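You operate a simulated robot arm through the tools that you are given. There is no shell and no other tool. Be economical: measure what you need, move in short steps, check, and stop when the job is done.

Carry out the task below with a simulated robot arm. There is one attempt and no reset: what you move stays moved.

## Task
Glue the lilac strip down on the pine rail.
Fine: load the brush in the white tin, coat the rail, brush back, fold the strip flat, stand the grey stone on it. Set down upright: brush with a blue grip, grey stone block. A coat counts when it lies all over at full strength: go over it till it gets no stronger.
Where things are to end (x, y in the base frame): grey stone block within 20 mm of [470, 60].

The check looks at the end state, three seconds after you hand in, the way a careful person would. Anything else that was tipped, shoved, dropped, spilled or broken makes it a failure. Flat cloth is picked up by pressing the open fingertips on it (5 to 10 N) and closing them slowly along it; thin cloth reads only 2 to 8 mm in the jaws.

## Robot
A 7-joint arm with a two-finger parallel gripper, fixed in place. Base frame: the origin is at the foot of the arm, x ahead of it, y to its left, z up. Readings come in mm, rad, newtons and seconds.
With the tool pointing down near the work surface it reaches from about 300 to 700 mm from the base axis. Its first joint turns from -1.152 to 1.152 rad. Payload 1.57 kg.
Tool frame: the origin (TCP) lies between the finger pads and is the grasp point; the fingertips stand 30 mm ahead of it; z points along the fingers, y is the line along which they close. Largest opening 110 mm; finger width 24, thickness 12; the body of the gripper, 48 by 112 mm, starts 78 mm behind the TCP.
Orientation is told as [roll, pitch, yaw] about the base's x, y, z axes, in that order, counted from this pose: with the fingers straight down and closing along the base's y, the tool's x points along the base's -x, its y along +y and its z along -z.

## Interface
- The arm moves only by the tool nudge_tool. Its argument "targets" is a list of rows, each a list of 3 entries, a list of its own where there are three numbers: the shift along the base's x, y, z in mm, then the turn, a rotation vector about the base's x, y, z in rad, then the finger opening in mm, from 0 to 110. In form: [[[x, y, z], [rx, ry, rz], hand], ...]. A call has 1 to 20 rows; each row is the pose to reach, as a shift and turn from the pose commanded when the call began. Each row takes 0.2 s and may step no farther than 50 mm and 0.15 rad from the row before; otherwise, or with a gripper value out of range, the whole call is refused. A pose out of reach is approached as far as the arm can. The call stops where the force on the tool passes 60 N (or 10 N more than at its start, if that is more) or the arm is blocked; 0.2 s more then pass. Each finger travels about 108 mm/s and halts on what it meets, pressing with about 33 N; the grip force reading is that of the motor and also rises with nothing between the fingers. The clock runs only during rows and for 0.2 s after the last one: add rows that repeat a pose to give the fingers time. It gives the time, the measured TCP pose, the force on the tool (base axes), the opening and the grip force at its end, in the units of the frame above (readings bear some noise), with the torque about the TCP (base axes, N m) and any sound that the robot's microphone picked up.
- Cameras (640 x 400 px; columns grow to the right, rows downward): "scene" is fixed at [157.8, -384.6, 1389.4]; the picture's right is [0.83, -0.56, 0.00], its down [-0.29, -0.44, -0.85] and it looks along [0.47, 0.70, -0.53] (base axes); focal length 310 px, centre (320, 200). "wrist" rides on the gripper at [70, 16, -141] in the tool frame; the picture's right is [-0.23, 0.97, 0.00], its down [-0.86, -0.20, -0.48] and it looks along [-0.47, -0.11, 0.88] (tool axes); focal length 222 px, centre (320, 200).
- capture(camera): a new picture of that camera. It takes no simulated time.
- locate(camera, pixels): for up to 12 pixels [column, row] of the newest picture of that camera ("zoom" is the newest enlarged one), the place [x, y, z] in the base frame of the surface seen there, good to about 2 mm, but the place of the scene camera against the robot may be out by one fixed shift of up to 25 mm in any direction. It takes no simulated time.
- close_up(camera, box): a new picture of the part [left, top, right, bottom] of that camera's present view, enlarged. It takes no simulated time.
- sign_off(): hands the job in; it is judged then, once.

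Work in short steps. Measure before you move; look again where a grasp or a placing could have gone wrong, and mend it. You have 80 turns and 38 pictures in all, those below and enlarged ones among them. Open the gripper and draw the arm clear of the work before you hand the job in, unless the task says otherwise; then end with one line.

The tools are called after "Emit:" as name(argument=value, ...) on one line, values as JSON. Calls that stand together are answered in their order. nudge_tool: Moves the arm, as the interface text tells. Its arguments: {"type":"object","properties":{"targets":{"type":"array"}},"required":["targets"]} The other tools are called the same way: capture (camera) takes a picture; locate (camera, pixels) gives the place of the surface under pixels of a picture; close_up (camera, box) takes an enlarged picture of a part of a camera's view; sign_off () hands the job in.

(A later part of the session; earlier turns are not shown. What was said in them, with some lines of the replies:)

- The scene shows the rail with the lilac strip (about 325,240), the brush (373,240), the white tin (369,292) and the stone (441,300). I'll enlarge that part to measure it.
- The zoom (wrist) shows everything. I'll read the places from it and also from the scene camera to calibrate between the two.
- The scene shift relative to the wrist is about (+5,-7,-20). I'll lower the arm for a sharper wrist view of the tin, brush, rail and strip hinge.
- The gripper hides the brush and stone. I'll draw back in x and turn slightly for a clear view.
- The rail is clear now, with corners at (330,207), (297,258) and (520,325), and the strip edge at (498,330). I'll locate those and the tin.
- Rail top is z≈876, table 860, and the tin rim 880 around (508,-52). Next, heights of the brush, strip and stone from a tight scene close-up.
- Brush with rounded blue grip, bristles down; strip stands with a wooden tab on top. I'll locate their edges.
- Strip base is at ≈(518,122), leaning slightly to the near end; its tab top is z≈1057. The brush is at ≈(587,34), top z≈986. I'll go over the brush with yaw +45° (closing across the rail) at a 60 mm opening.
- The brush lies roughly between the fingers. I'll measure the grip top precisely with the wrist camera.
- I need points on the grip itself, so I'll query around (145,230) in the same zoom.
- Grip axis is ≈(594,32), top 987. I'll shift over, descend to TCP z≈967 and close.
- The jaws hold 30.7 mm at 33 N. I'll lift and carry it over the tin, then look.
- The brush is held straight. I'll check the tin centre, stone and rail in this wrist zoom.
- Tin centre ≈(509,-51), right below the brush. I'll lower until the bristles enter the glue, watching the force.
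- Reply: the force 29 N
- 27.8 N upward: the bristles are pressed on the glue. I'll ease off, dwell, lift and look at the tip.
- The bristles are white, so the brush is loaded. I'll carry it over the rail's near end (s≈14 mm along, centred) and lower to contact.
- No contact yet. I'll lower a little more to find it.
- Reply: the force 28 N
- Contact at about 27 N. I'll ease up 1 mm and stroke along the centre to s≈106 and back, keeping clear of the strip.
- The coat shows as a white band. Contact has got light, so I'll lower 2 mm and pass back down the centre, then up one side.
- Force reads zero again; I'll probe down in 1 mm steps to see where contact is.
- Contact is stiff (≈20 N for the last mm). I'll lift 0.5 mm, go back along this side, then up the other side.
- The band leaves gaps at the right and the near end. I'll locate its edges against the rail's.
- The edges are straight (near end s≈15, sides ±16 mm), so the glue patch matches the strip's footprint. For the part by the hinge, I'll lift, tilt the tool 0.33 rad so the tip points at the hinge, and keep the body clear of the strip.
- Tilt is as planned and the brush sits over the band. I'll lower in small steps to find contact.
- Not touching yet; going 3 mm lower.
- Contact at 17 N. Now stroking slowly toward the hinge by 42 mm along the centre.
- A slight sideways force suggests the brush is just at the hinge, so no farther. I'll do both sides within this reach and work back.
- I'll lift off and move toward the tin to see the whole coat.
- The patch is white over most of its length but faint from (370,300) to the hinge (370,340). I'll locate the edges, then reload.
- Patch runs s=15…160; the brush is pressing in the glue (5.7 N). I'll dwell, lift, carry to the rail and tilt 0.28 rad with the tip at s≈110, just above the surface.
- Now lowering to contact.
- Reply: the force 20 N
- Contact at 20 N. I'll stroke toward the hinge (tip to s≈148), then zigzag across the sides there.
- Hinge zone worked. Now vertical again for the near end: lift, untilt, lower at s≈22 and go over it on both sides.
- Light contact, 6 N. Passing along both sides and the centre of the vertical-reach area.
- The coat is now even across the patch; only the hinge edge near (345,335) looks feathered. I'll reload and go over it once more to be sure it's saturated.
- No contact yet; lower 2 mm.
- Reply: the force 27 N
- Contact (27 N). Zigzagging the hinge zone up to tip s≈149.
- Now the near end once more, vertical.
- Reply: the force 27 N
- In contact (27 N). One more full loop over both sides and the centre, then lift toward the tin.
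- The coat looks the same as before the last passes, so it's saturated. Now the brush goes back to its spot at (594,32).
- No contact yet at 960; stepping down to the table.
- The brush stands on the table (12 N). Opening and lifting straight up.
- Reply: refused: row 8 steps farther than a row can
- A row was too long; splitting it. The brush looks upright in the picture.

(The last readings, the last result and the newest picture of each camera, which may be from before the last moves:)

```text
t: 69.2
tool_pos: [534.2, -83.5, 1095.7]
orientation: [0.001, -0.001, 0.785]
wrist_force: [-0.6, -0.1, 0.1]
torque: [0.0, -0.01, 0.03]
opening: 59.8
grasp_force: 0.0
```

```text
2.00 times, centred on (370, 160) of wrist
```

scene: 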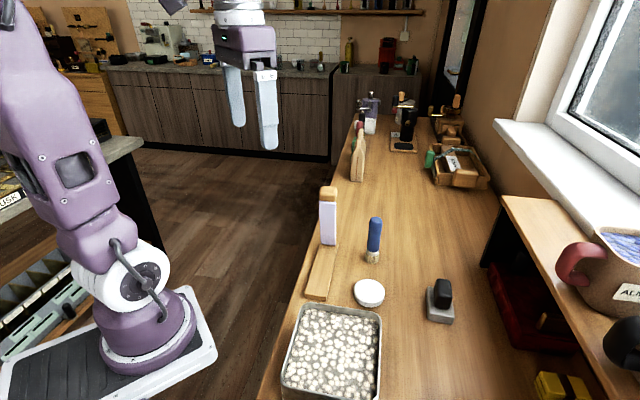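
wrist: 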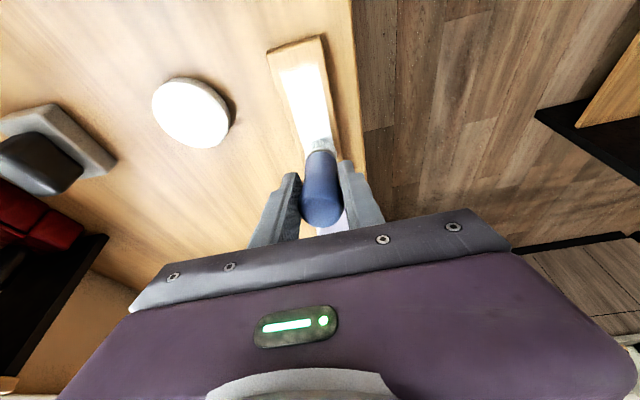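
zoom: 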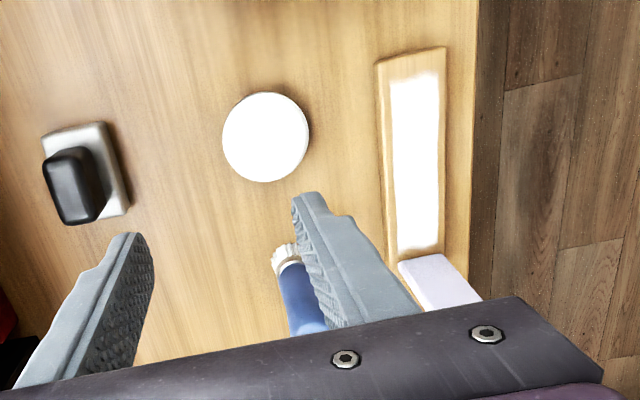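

The brush stands at its place. For the fold, I'll go behind the strip (far side, s≈190) with closed fingers, tips below the tab, passing high over everything.

Emit:
nudge_tool(targets=[[[0, 0, 35], [0, 0, 0], 30], [[2, 45, 40], [0, 0, 0], 0], [[4, 90, 40], [0, 0, 0], 0], [[6, 135, 40], [0, 0, 0], 0], [[8, 180, 40], [0, 0, 0], 0], [[8, 223, 40], [0, 0, 0], 0], [[8, 223, 40], [0, 0, 0], 0], [[8, 223, 0], [0, 0, 0], 0], [[8, 223, -42], [0, 0, 0], 0], [[8, 223, -42], [0, 0, 0], 0]])

Emit:
close_up(camera="wrist", box=[190, 60, 510, 260])

```text
t: 71.1
tool_pos: [543.6, 142.0, 1084.9]
orientation: [-0.013, -0.02, 0.787]
wrist_force: [-7.0, 0.5, 19.5]
torque: [-0.16, 0.42, -0.05]
opening: 0.1
grasp_force: 20.9
stopped in row 9: the force on the tool passed its limit at 114 N (the readings are from after the stop); the commanded pose is now the measured one
```

```text
2.00 times, centred on (350, 160) of wrist
```

zoom: 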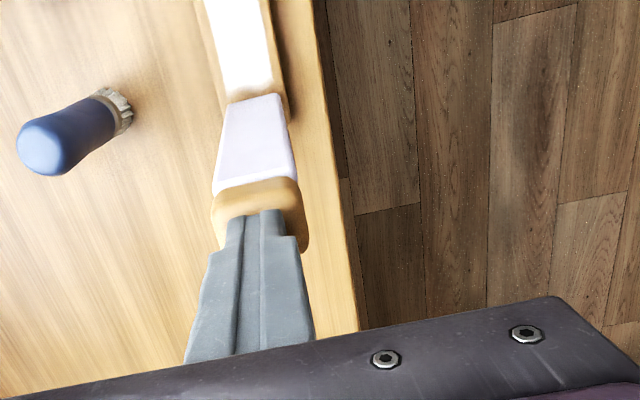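

The fingertips met something at z≈1055, the tab top. I'll raise clear and look at the tab from both cameras before going on.

Emit:
nudge_tool(targets=[[[0, 0, 20], [0, 0, 0], 0], [[0, 0, 50], [0, 0, 0], 0], [[-25, -25, 80], [0, 0, 0], 0], [[-60, -60, 80], [0, 0, 0], 0], [[-60, -60, 80], [0, 0, 0], 0]])

Emit:
close_up(camera="scene", box=[280, 160, 420, 290])

Emit:
locate(camera="zoom", pixels=[[200, 90], [210, 110], [220, 130], [200, 200], [210, 250]])

```text
t: 72.3
tool_pos: [484.0, 80.6, 1162.3]
orientation: [-0.011, -0.017, 0.788]
wrist_force: [-0.5, 0.0, -0.2]
torque: [0.01, -0.01, -0.01]
opening: 0.0
grasp_force: 21.5
```

```text
3.08 times, centred on (350, 225) of scene
```

zoom: 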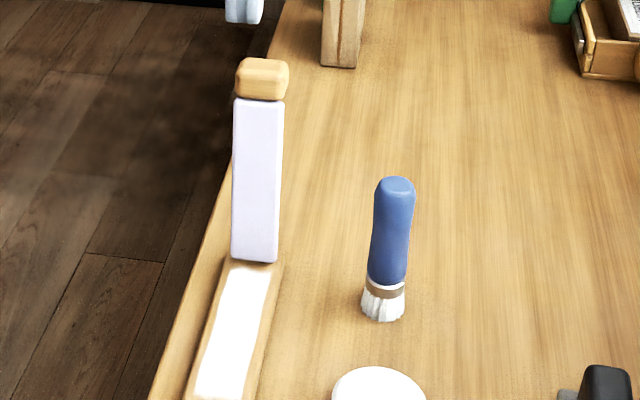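

```text
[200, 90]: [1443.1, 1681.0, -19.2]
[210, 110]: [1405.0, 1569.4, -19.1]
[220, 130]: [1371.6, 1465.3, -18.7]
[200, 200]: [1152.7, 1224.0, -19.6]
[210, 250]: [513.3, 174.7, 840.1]
```

The strip now looks longer in view, so it leans farther back than at the start. Locating the tab and strip.

Emit:
locate(camera="zoom", pixels=[[262, 64], [262, 72], [262, 90], [240, 72], [284, 72], [238, 110], [280, 110], [255, 180], [235, 255], [275, 258], [383, 310], [396, 182]])

Emit:
close_up(camera="wrist", box=[220, 90, 480, 250])

```text
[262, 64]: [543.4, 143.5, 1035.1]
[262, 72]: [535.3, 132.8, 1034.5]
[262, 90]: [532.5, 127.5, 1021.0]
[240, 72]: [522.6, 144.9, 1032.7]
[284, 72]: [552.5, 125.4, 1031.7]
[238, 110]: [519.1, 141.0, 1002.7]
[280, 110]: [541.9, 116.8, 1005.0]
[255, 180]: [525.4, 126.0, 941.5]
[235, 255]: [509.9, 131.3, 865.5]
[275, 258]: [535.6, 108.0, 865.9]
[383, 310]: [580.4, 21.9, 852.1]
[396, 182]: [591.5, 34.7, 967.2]
```

```text
2.46 times, centred on (350, 170) of wrist
```

zoom: 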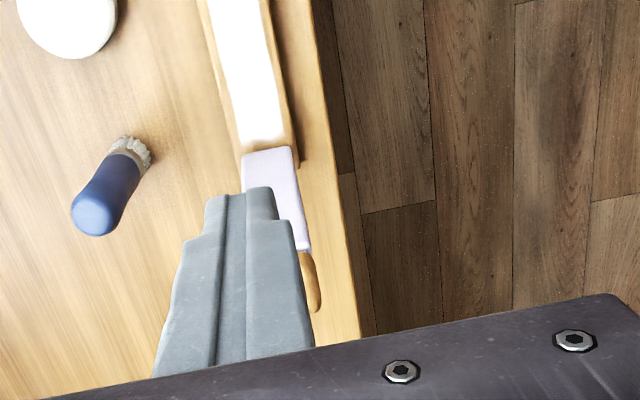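

The strip now leans back ~5° (tab s≈173–195), presumably nudged by the brush. I'll go behind it at s≈222, then down to tip z≈1010.

Emit:
nudge_tool(targets=[[[28, 28, 0], [0, 0, 0], 0], [[56, 56, 0], [0, 0, 0], 0], [[80, 81, 0], [0, 0, 0], 0], [[80, 81, 0], [0, 0, 0], 0], [[80, 81, -40], [0, 0, 0], 0], [[80, 81, -80], [0, 0, 0], 0], [[80, 81, -125], [0, 0, 0], 0], [[80, 81, -125], [0, 0, 0], 0]])

```text
t: 73.9
tool_pos: [567.1, 164.1, 1080.9]
orientation: [-0.023, -0.037, 0.788]
wrist_force: [0.3, 0.6, 0.1]
torque: [-0.01, 0.01, 0.02]
opening: 0.2
grasp_force: 21.5
stopped in row 7: the force on the tool passed its limit at 128 N (the readings are from after the stop); the commanded pose is now the measured one
```

Blocked again at nearly the same height. I need to see what is touching.

Emit:
close_up(camera="scene", box=[260, 80, 440, 280])

Emit:
close_up(camera="wrist", box=[190, 60, 510, 260])

```text
2.00 times, centred on (350, 180) of scene
```

zoom: 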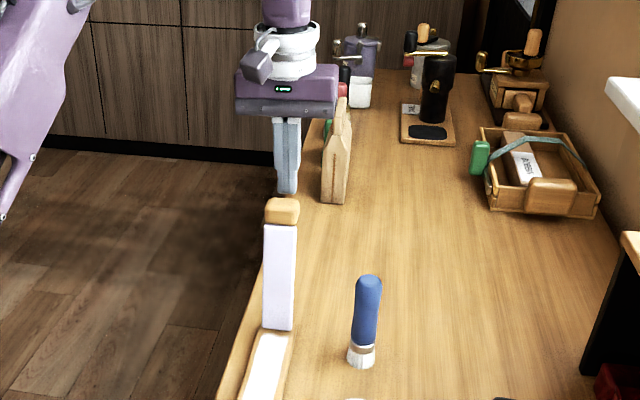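

```text
2.00 times, centred on (350, 160) of wrist
```

zoom: 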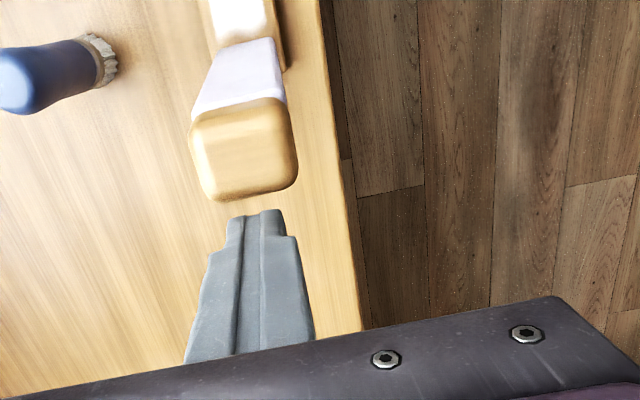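

The fingers now appear just behind the tab, free of force. Measuring the tab's far edge.

Emit:
locate(camera="zoom", pixels=[[240, 105], [240, 125], [245, 160], [245, 185], [240, 195], [200, 150], [290, 150], [262, 214], [240, 60], [235, 222], [245, 202]])

```text
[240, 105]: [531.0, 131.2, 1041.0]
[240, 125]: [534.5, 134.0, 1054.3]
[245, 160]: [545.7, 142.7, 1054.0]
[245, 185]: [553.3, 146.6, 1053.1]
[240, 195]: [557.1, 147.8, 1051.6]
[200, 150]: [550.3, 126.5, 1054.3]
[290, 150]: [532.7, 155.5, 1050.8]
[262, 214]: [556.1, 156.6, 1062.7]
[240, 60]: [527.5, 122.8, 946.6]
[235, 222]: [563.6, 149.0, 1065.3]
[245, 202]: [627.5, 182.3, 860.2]
```

The tab's far edge is s≈208, and the slightly tilted fingertips caught its edge. I'll raise a bit, straighten, back off to s≈241 and go down.

Emit:
nudge_tool(targets=[[[2, 2, 15], [0, 0, 0], 0], [[9, 11, 20], [-0.01, 0.042, 0], 0], [[9, 11, 20], [-0.01, 0.042, 0], 0], [[9, 11, 0], [-0.01, 0.042, 0], 0], [[9, 11, -20], [-0.01, 0.042, 0], 0], [[9, 11, -45], [-0.01, 0.042, 0], 0], [[9, 11, -45], [-0.01, 0.042, 0], 0]])

```text
t: 75.5
tool_pos: [576.7, 175.3, 1036.9]
orientation: [-0.003, 0.0, 0.787]
wrist_force: [0.8, 0.3, 0.5]
torque: [0.01, 0.03, -0.08]
opening: 0.1
grasp_force: 21.9
```

Clear behind now at (577,175), tips z≈1006. I'll push the tab toward the near end along an arc to about 45°.

Emit:
nudge_tool(targets=[[[-10.6, -10.6, 9], [0, 0, 0], 0], [[-19.8, -19.8, 18], [0, 0, 0], 0], [[-27, -27, 20], [0, 0, 0], 0], [[-34.6, -34.6, 22], [0, 0, 0], 0], [[-42, -42, 22], [0, 0, 0], 0], [[-49.5, -49.5, 22], [0, 0, 0], 0], [[-56, -56, 22], [0, 0, 0], 0], [[-62.2, -62.2, 21], [0, 0, 0], 0], [[-69, -69, 19], [0, 0, 0], 0], [[-76.4, -76.4, 16], [0, 0, 0], 0], [[-83, -83, 13], [0, 0, 0], 0], [[-89.1, -89.1, 9.5], [0, 0, 0], 0], [[-95, -95, 5], [0, 0, 0], 0], [[-101.1, -101.1, 0], [0, 0, 0], 0], [[-112.4, -112.4, -11], [0, 0, 0], 0]])

Emit:
close_up(camera="scene", box=[270, 150, 430, 310])

```text
t: 78.7
tool_pos: [464.3, 61.3, 1024.1]
orientation: [-0.003, -0.003, 0.789]
wrist_force: [-0.4, -0.1, 0.2]
torque: [-0.03, 0.02, 0.02]
opening: 0.3
grasp_force: 21.1
```

```text
2.50 times, centred on (350, 230) of scene
```

zoom: 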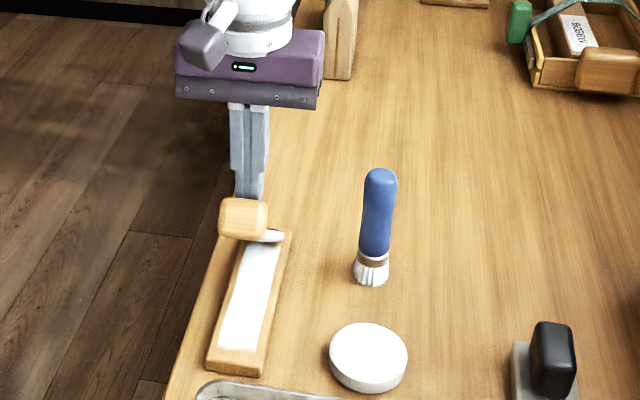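

The strip follows the finger. Continuing the arc down to flat.

Emit:
nudge_tool(targets=[[[-9.5, -9.5, -14], [0, 0, 0], 0], [[-19, -19, -28.7], [0, 0, 0], 0], [[-26, -26, -46], [0, 0, 0], 0], [[-32.2, -32.2, -63.7], [0, 0, 0], 0], [[-36, -36, -80], [0, 0, 0], 0], [[-38, -38, -94], [0, 0, 0], 0], [[-38, -38, -94], [0, 0, 0], 0]])

Emit:
close_up(camera="scene", box=[270, 150, 430, 310])

```text
t: 80.3
tool_pos: [425.0, 25.2, 928.8]
orientation: [-0.001, 0.0, 0.788]
wrist_force: [0.0, -0.7, 0.4]
torque: [0.01, -0.01, 0.01]
opening: 0.0
grasp_force: 21.6
```

```text
2.50 times, centred on (350, 230) of scene
```

zoom: 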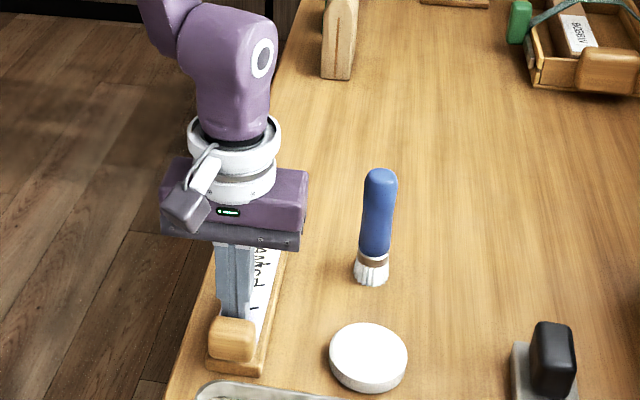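

Almost flat. I'll lower to press the strip here, watching force.

Emit:
nudge_tool(targets=[[[4, 4, -6], [0, 0, 0], 0], [[4, 4, -10], [0, 0, 0], 0], [[4, 4, -13], [0, 0, 0], 0], [[4, 4, -13], [0, 0, 0], 0]])

```text
t: 81.3
tool_pos: [430.0, 29.8, 917.1]
orientation: [-0.001, -0.002, 0.786]
wrist_force: [-2.6, -0.3, 26.1]
torque: [0.21, -0.15, 0.06]
opening: 0.0
grasp_force: 20.9
```

The strip is on the rail (26 N at tip z≈887). I'll press also at the middle and toward the hinge, then lift away and look.

Emit:
nudge_tool(targets=[[[0, 0, 10], [0, 0, 0], 0], [[20, 20, 10], [0, 0, 0], 0], [[40, 40, 10], [0, 0, 0], 0], [[40, 40, 0], [0, 0, 0], 0], [[40, 40, 0], [0, 0, 0], 0], [[40, 40, 10], [0, 0, 0], 0], [[64, 64, 10], [0, 0, 0], 0], [[64, 64, 1], [0, 0, 0], 0], [[64, 64, 1], [0, 0, 0], 0], [[64, 64, 40], [0, 0, 0], 0], [[64, 64, 90], [0, 0, 0], 0], [[70, 25, 120], [0, 0, 0], 40], [[80, -15, 145], [0, 0, 0], 60], [[90, -55, 170], [0, 0, 0], 80], [[100, -95, 180], [0, 0, 0], 80], [[104, -112, 180], [0, 0, 0], 80], [[104, -112, 180], [0, 0, 0], 80]])

Emit:
close_up(camera="wrist", box=[190, 60, 510, 260])

```text
t: 84.9
tool_pos: [535.2, -83.5, 1098.5]
orientation: [0.0, 0.001, 0.788]
wrist_force: [0.7, 0.0, 0.1]
torque: [0.01, 0.0, -0.02]
opening: 80.1
grasp_force: 0.1
```

```text
2.00 times, centred on (350, 160) of wrist
```

zoom: 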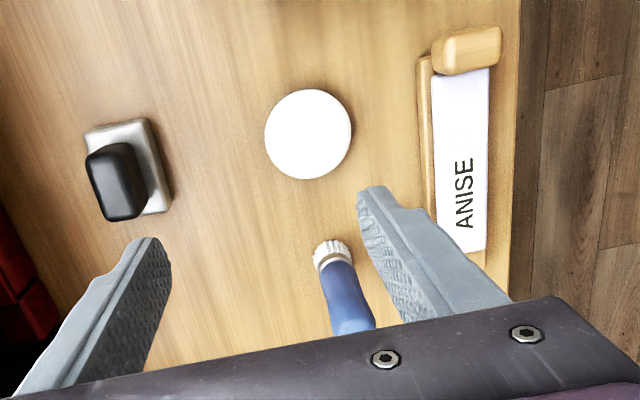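

The strip lies flat ("ANISE" up). Locating the strip surface and the stone's block and dark grip.

Emit:
locate(camera="zoom", pixels=[[440, 100], [485, 100], [445, 200], [478, 220], [462, 150], [465, 50], [87, 130], [145, 120], [168, 205], [108, 155], [125, 190], [100, 200]])

Emit:
close_up(camera="wrist", box=[220, 110, 290, 180])

```text
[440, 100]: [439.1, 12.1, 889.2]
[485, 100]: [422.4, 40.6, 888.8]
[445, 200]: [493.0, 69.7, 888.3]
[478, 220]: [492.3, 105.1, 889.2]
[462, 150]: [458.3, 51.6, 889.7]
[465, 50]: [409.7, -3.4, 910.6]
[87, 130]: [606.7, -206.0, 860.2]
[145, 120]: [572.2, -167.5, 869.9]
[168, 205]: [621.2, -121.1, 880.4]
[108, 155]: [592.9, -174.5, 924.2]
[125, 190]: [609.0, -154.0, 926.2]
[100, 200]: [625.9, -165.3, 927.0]
```

```text
5.71 times, centred on (255, 145) of wrist
```

zoom: 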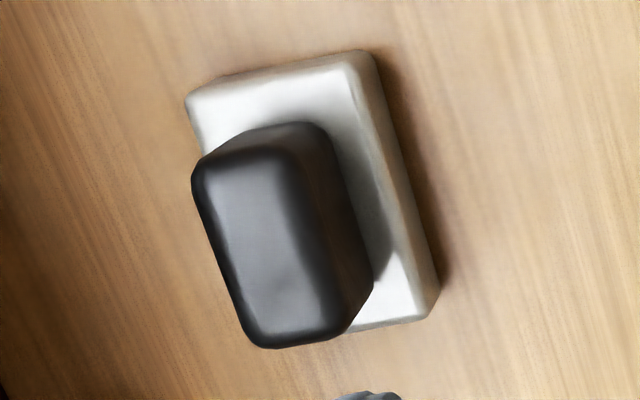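

Strip top is z≈889 all along, flat. Now precise stone corners from this zoom.

Emit:
locate(camera="zoom", pixels=[[215, 180], [290, 170], [255, 325], [330, 310], [265, 240], [205, 190], [310, 200], [360, 60], [195, 95], [425, 305], [345, 250], [360, 285]])

```text
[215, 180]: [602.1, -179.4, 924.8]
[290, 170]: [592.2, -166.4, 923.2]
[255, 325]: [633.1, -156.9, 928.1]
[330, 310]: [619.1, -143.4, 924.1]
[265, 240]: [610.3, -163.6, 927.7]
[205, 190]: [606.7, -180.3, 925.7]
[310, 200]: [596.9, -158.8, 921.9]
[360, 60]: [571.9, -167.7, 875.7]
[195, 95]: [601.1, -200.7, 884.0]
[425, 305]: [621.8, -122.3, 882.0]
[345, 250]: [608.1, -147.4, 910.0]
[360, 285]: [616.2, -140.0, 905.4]
```

Stone centre ≈(611,-162), grip z 882–926, long axis ~43°. Before descending, I'll check how near the shelf leg and red box are (scene pixels ~ (490,262), (497,290)).

Emit:
locate(camera="scene", pixels=[[490, 262], [497, 290], [505, 199], [486, 262], [520, 230], [560, 270], [485, 275], [530, 360]])

Emit:
nudge_tool(targets=[[[38, -39, -20], [0, 0, 0], 60], [[72, -73, -40], [0, 0, 0], 60], [[77.3, -78.7, -80], [0, 0, 0], 60], [[77.3, -78.7, -120], [0, 0, 0], 60], [[77.3, -78.7, -120], [0, 0, 0], 60]])

```text
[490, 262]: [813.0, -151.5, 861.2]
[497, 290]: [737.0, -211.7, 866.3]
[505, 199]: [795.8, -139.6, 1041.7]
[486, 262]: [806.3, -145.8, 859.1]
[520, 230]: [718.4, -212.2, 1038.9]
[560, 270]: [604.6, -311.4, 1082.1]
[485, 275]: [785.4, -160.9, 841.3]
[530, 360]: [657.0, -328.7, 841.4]
```

```text
refused: row 1 steps farther than a row can; nothing moved
```

The shelf edge is ~109 mm from the stone, so the hand (±56) clears it. Re-sending with shorter rows.

Emit:
nudge_tool(targets=[[[26, -26, -20], [0, 0, 0], 60], [[52, -52, -40], [0, 0, 0], 60], [[77.3, -78.7, -60], [0, 0, 0], 60], [[77.3, -78.7, -100], [0, 0, 0], 60], [[77.3, -78.7, -130], [0, 0, 0], 60], [[77.3, -78.7, -130], [0, 0, 0], 60]])

Emit:
close_up(camera="wrist", box=[230, 100, 430, 250])

```text
t: 86.3
tool_pos: [610.9, -163.2, 966.5]
orientation: [-0.001, -0.002, 0.785]
wrist_force: [0.0, -0.4, -0.7]
torque: [0.03, 0.01, -0.01]
opening: 60.3
grasp_force: 0.1
```

```text
2.67 times, centred on (330, 175) of wrist
```

zoom: 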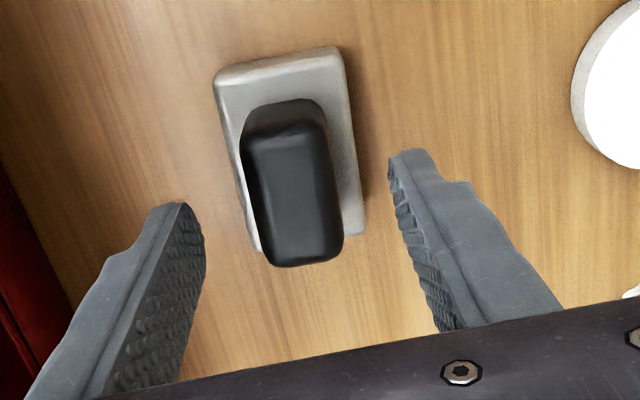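

The dark grip is centred between the fingers. Going down 49 mm and closing slowly.

Emit:
nudge_tool(targets=[[[0, 0, -25], [0, 0, 0], 60], [[0, 0, -45], [0, 0, 0], 60], [[0, 0, -49], [0, 0, 0], 60], [[0, 0, -49], [0, 0, 0], 45], [[0, 0, -49], [0, 0, 0], 36], [[0, 0, -49], [0, 0, 0], 28], [[0, 0, -49], [0, 0, 0], 18], [[0, 0, -49], [0, 0, 0], 10], [[0, 0, -49], [0, 0, 0], 10]])

```text
t: 88.3
tool_pos: [610.7, -162.2, 917.1]
orientation: [-0.002, 0.0, 0.788]
wrist_force: [0.0, 1.1, 0.5]
torque: [0.06, 0.07, -0.01]
opening: 30.0
grasp_force: 32.9
```

Gripped (30 mm, 33 N). Lifting 90 mm and carrying it above the strip at (467.5,64).

Emit:
nudge_tool(targets=[[[0, 0, 20], [0, 0, 0], 10], [[0, 0, 55], [0, 0, 0], 10], [[0, 0, 90], [0, 0, 0], 10], [[-24, 37.7, 90], [0, 0, 0], 10], [[-48, 75.3, 90], [0, 0, 0], 10], [[-72, 113, 90], [0, 0, 0], 10], [[-96, 150.7, 90], [0, 0, 0], 10], [[-120, 188.3, 90], [0, 0, 0], 10], [[-143.5, 226, 90], [0, 0, 0], 10], [[-143.5, 226, 90], [0, 0, 0], 10], [[-143.5, 226, 60], [0, 0, 0], 10], [[-143.5, 226, 40], [0, 0, 0], 10], [[-143.5, 226, 40], [0, 0, 0], 10]])

Emit:
close_up(camera="scene", box=[280, 180, 420, 310])

```text
t: 91.1
tool_pos: [467.9, 65.9, 957.9]
orientation: [-0.001, 0.0, 0.79]
wrist_force: [0.2, 0.0, -3.6]
torque: [0.02, 0.03, 0.04]
opening: 29.9
grasp_force: 33.0
```

```text
3.08 times, centred on (350, 245) of scene
```

zoom: 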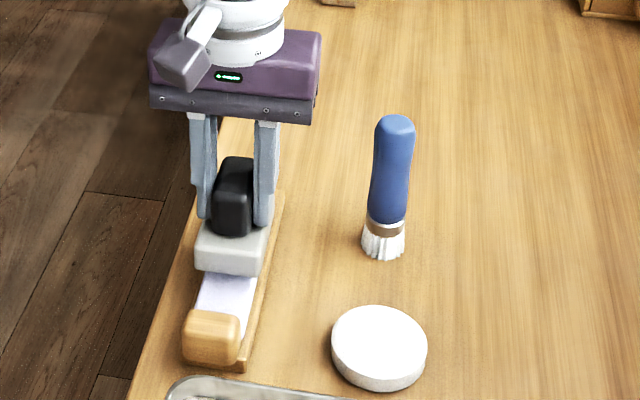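

The stone hangs upright over the strip. Lowering gently to contact.

Emit:
nudge_tool(targets=[[[0, 0, -5], [0, 0, 0], 10], [[0, 0, -9], [0, 0, 0], 10], [[0, 0, -11], [0, 0, 0], 10], [[0, 0, -11], [0, 0, 0], 10]])

```text
t: 92.1
tool_pos: [467.4, 63.8, 946.9]
orientation: [-0.002, 0.001, 0.787]
wrist_force: [0.1, 0.0, -3.4]
torque: [-0.01, 0.03, 0.03]
opening: 29.9
grasp_force: 32.8
```

Still carrying (−3.4 N); a bit lower.

Emit:
nudge_tool(targets=[[[0, 0, -1], [0, 0, 0], 10], [[0, 0, -2], [0, 0, 0], 10], [[0, 0, -2], [0, 0, 0], 10]])

```text
t: 92.9
tool_pos: [467.2, 64.4, 945.9]
orientation: [-0.001, -0.003, 0.789]
wrist_force: [-8.4, 3.2, 23.2]
torque: [0.54, 0.08, 0.13]
opening: 30.1
grasp_force: 33.4
```

Contact at 23 N. Easing up slightly, opening and lifting clear.

Emit:
nudge_tool(targets=[[[0, 0, 0.6], [0, 0, 0], 10], [[0, 0, 0.6], [0, 0, 0], 34], [[0, 0, 0.6], [0, 0, 0], 42], [[0, 0, 0.6], [0, 0, 0], 56], [[0, 0, 0.6], [0, 0, 0], 60], [[0, 0, 30], [0, 0, 0], 60], [[0, 0, 75], [0, 0, 0], 60], [[0, 0, 120], [0, 0, 0], 60], [[-10, -35, 150], [0, 0, 0], 60], [[-20, -75, 175], [0, 0, 0], 60], [[-30, -115, 200], [0, 0, 0], 60], [[-30, -115, 200], [0, 0, 0], 60]])

Emit:
capture(camera="scene")

Emit:
close_up(camera="scene", box=[290, 200, 400, 320])

```text
t: 95.5
tool_pos: [436.8, -51.7, 1145.3]
orientation: [-0.002, 0.0, 0.786]
wrist_force: [0.8, 0.4, -0.4]
torque: [-0.03, 0.01, 0.02]
opening: 59.6
grasp_force: 0.2
```

```text
1 pictures are left
```

scene: 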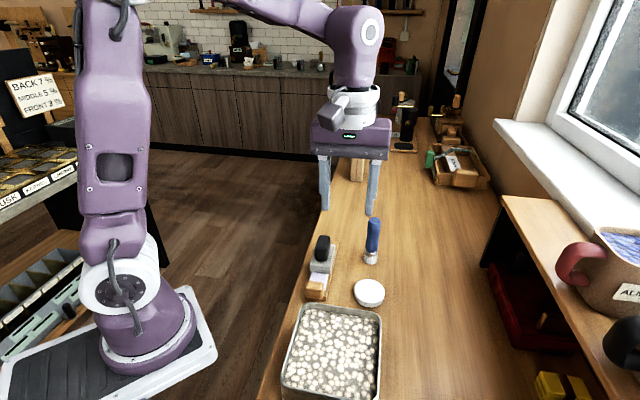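

```text
3.33 times, centred on (345, 260) of scene
```

zoom: 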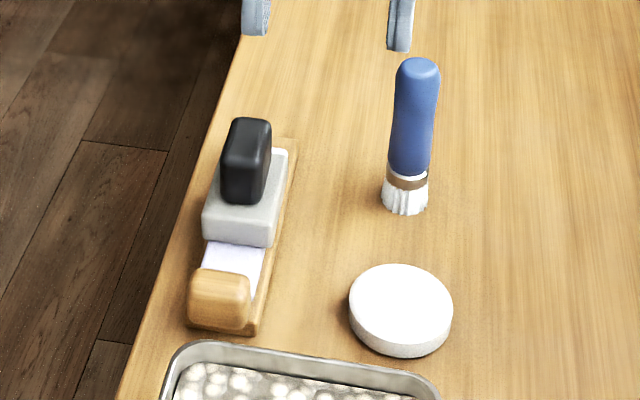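

The zoom shows the stone upright on the flat strip at ≈(467,64), the brush standing at its spot, and the tin undisturbed. The gripper is open and clear, so I'm handing in.

Emit:
sign_off()

```text
The job is handed in.
```

The lilac strip is folded flat onto the glue-coated pine rail, with the grey stone upright on it at about (467, 64) and the brush standing back where it was.
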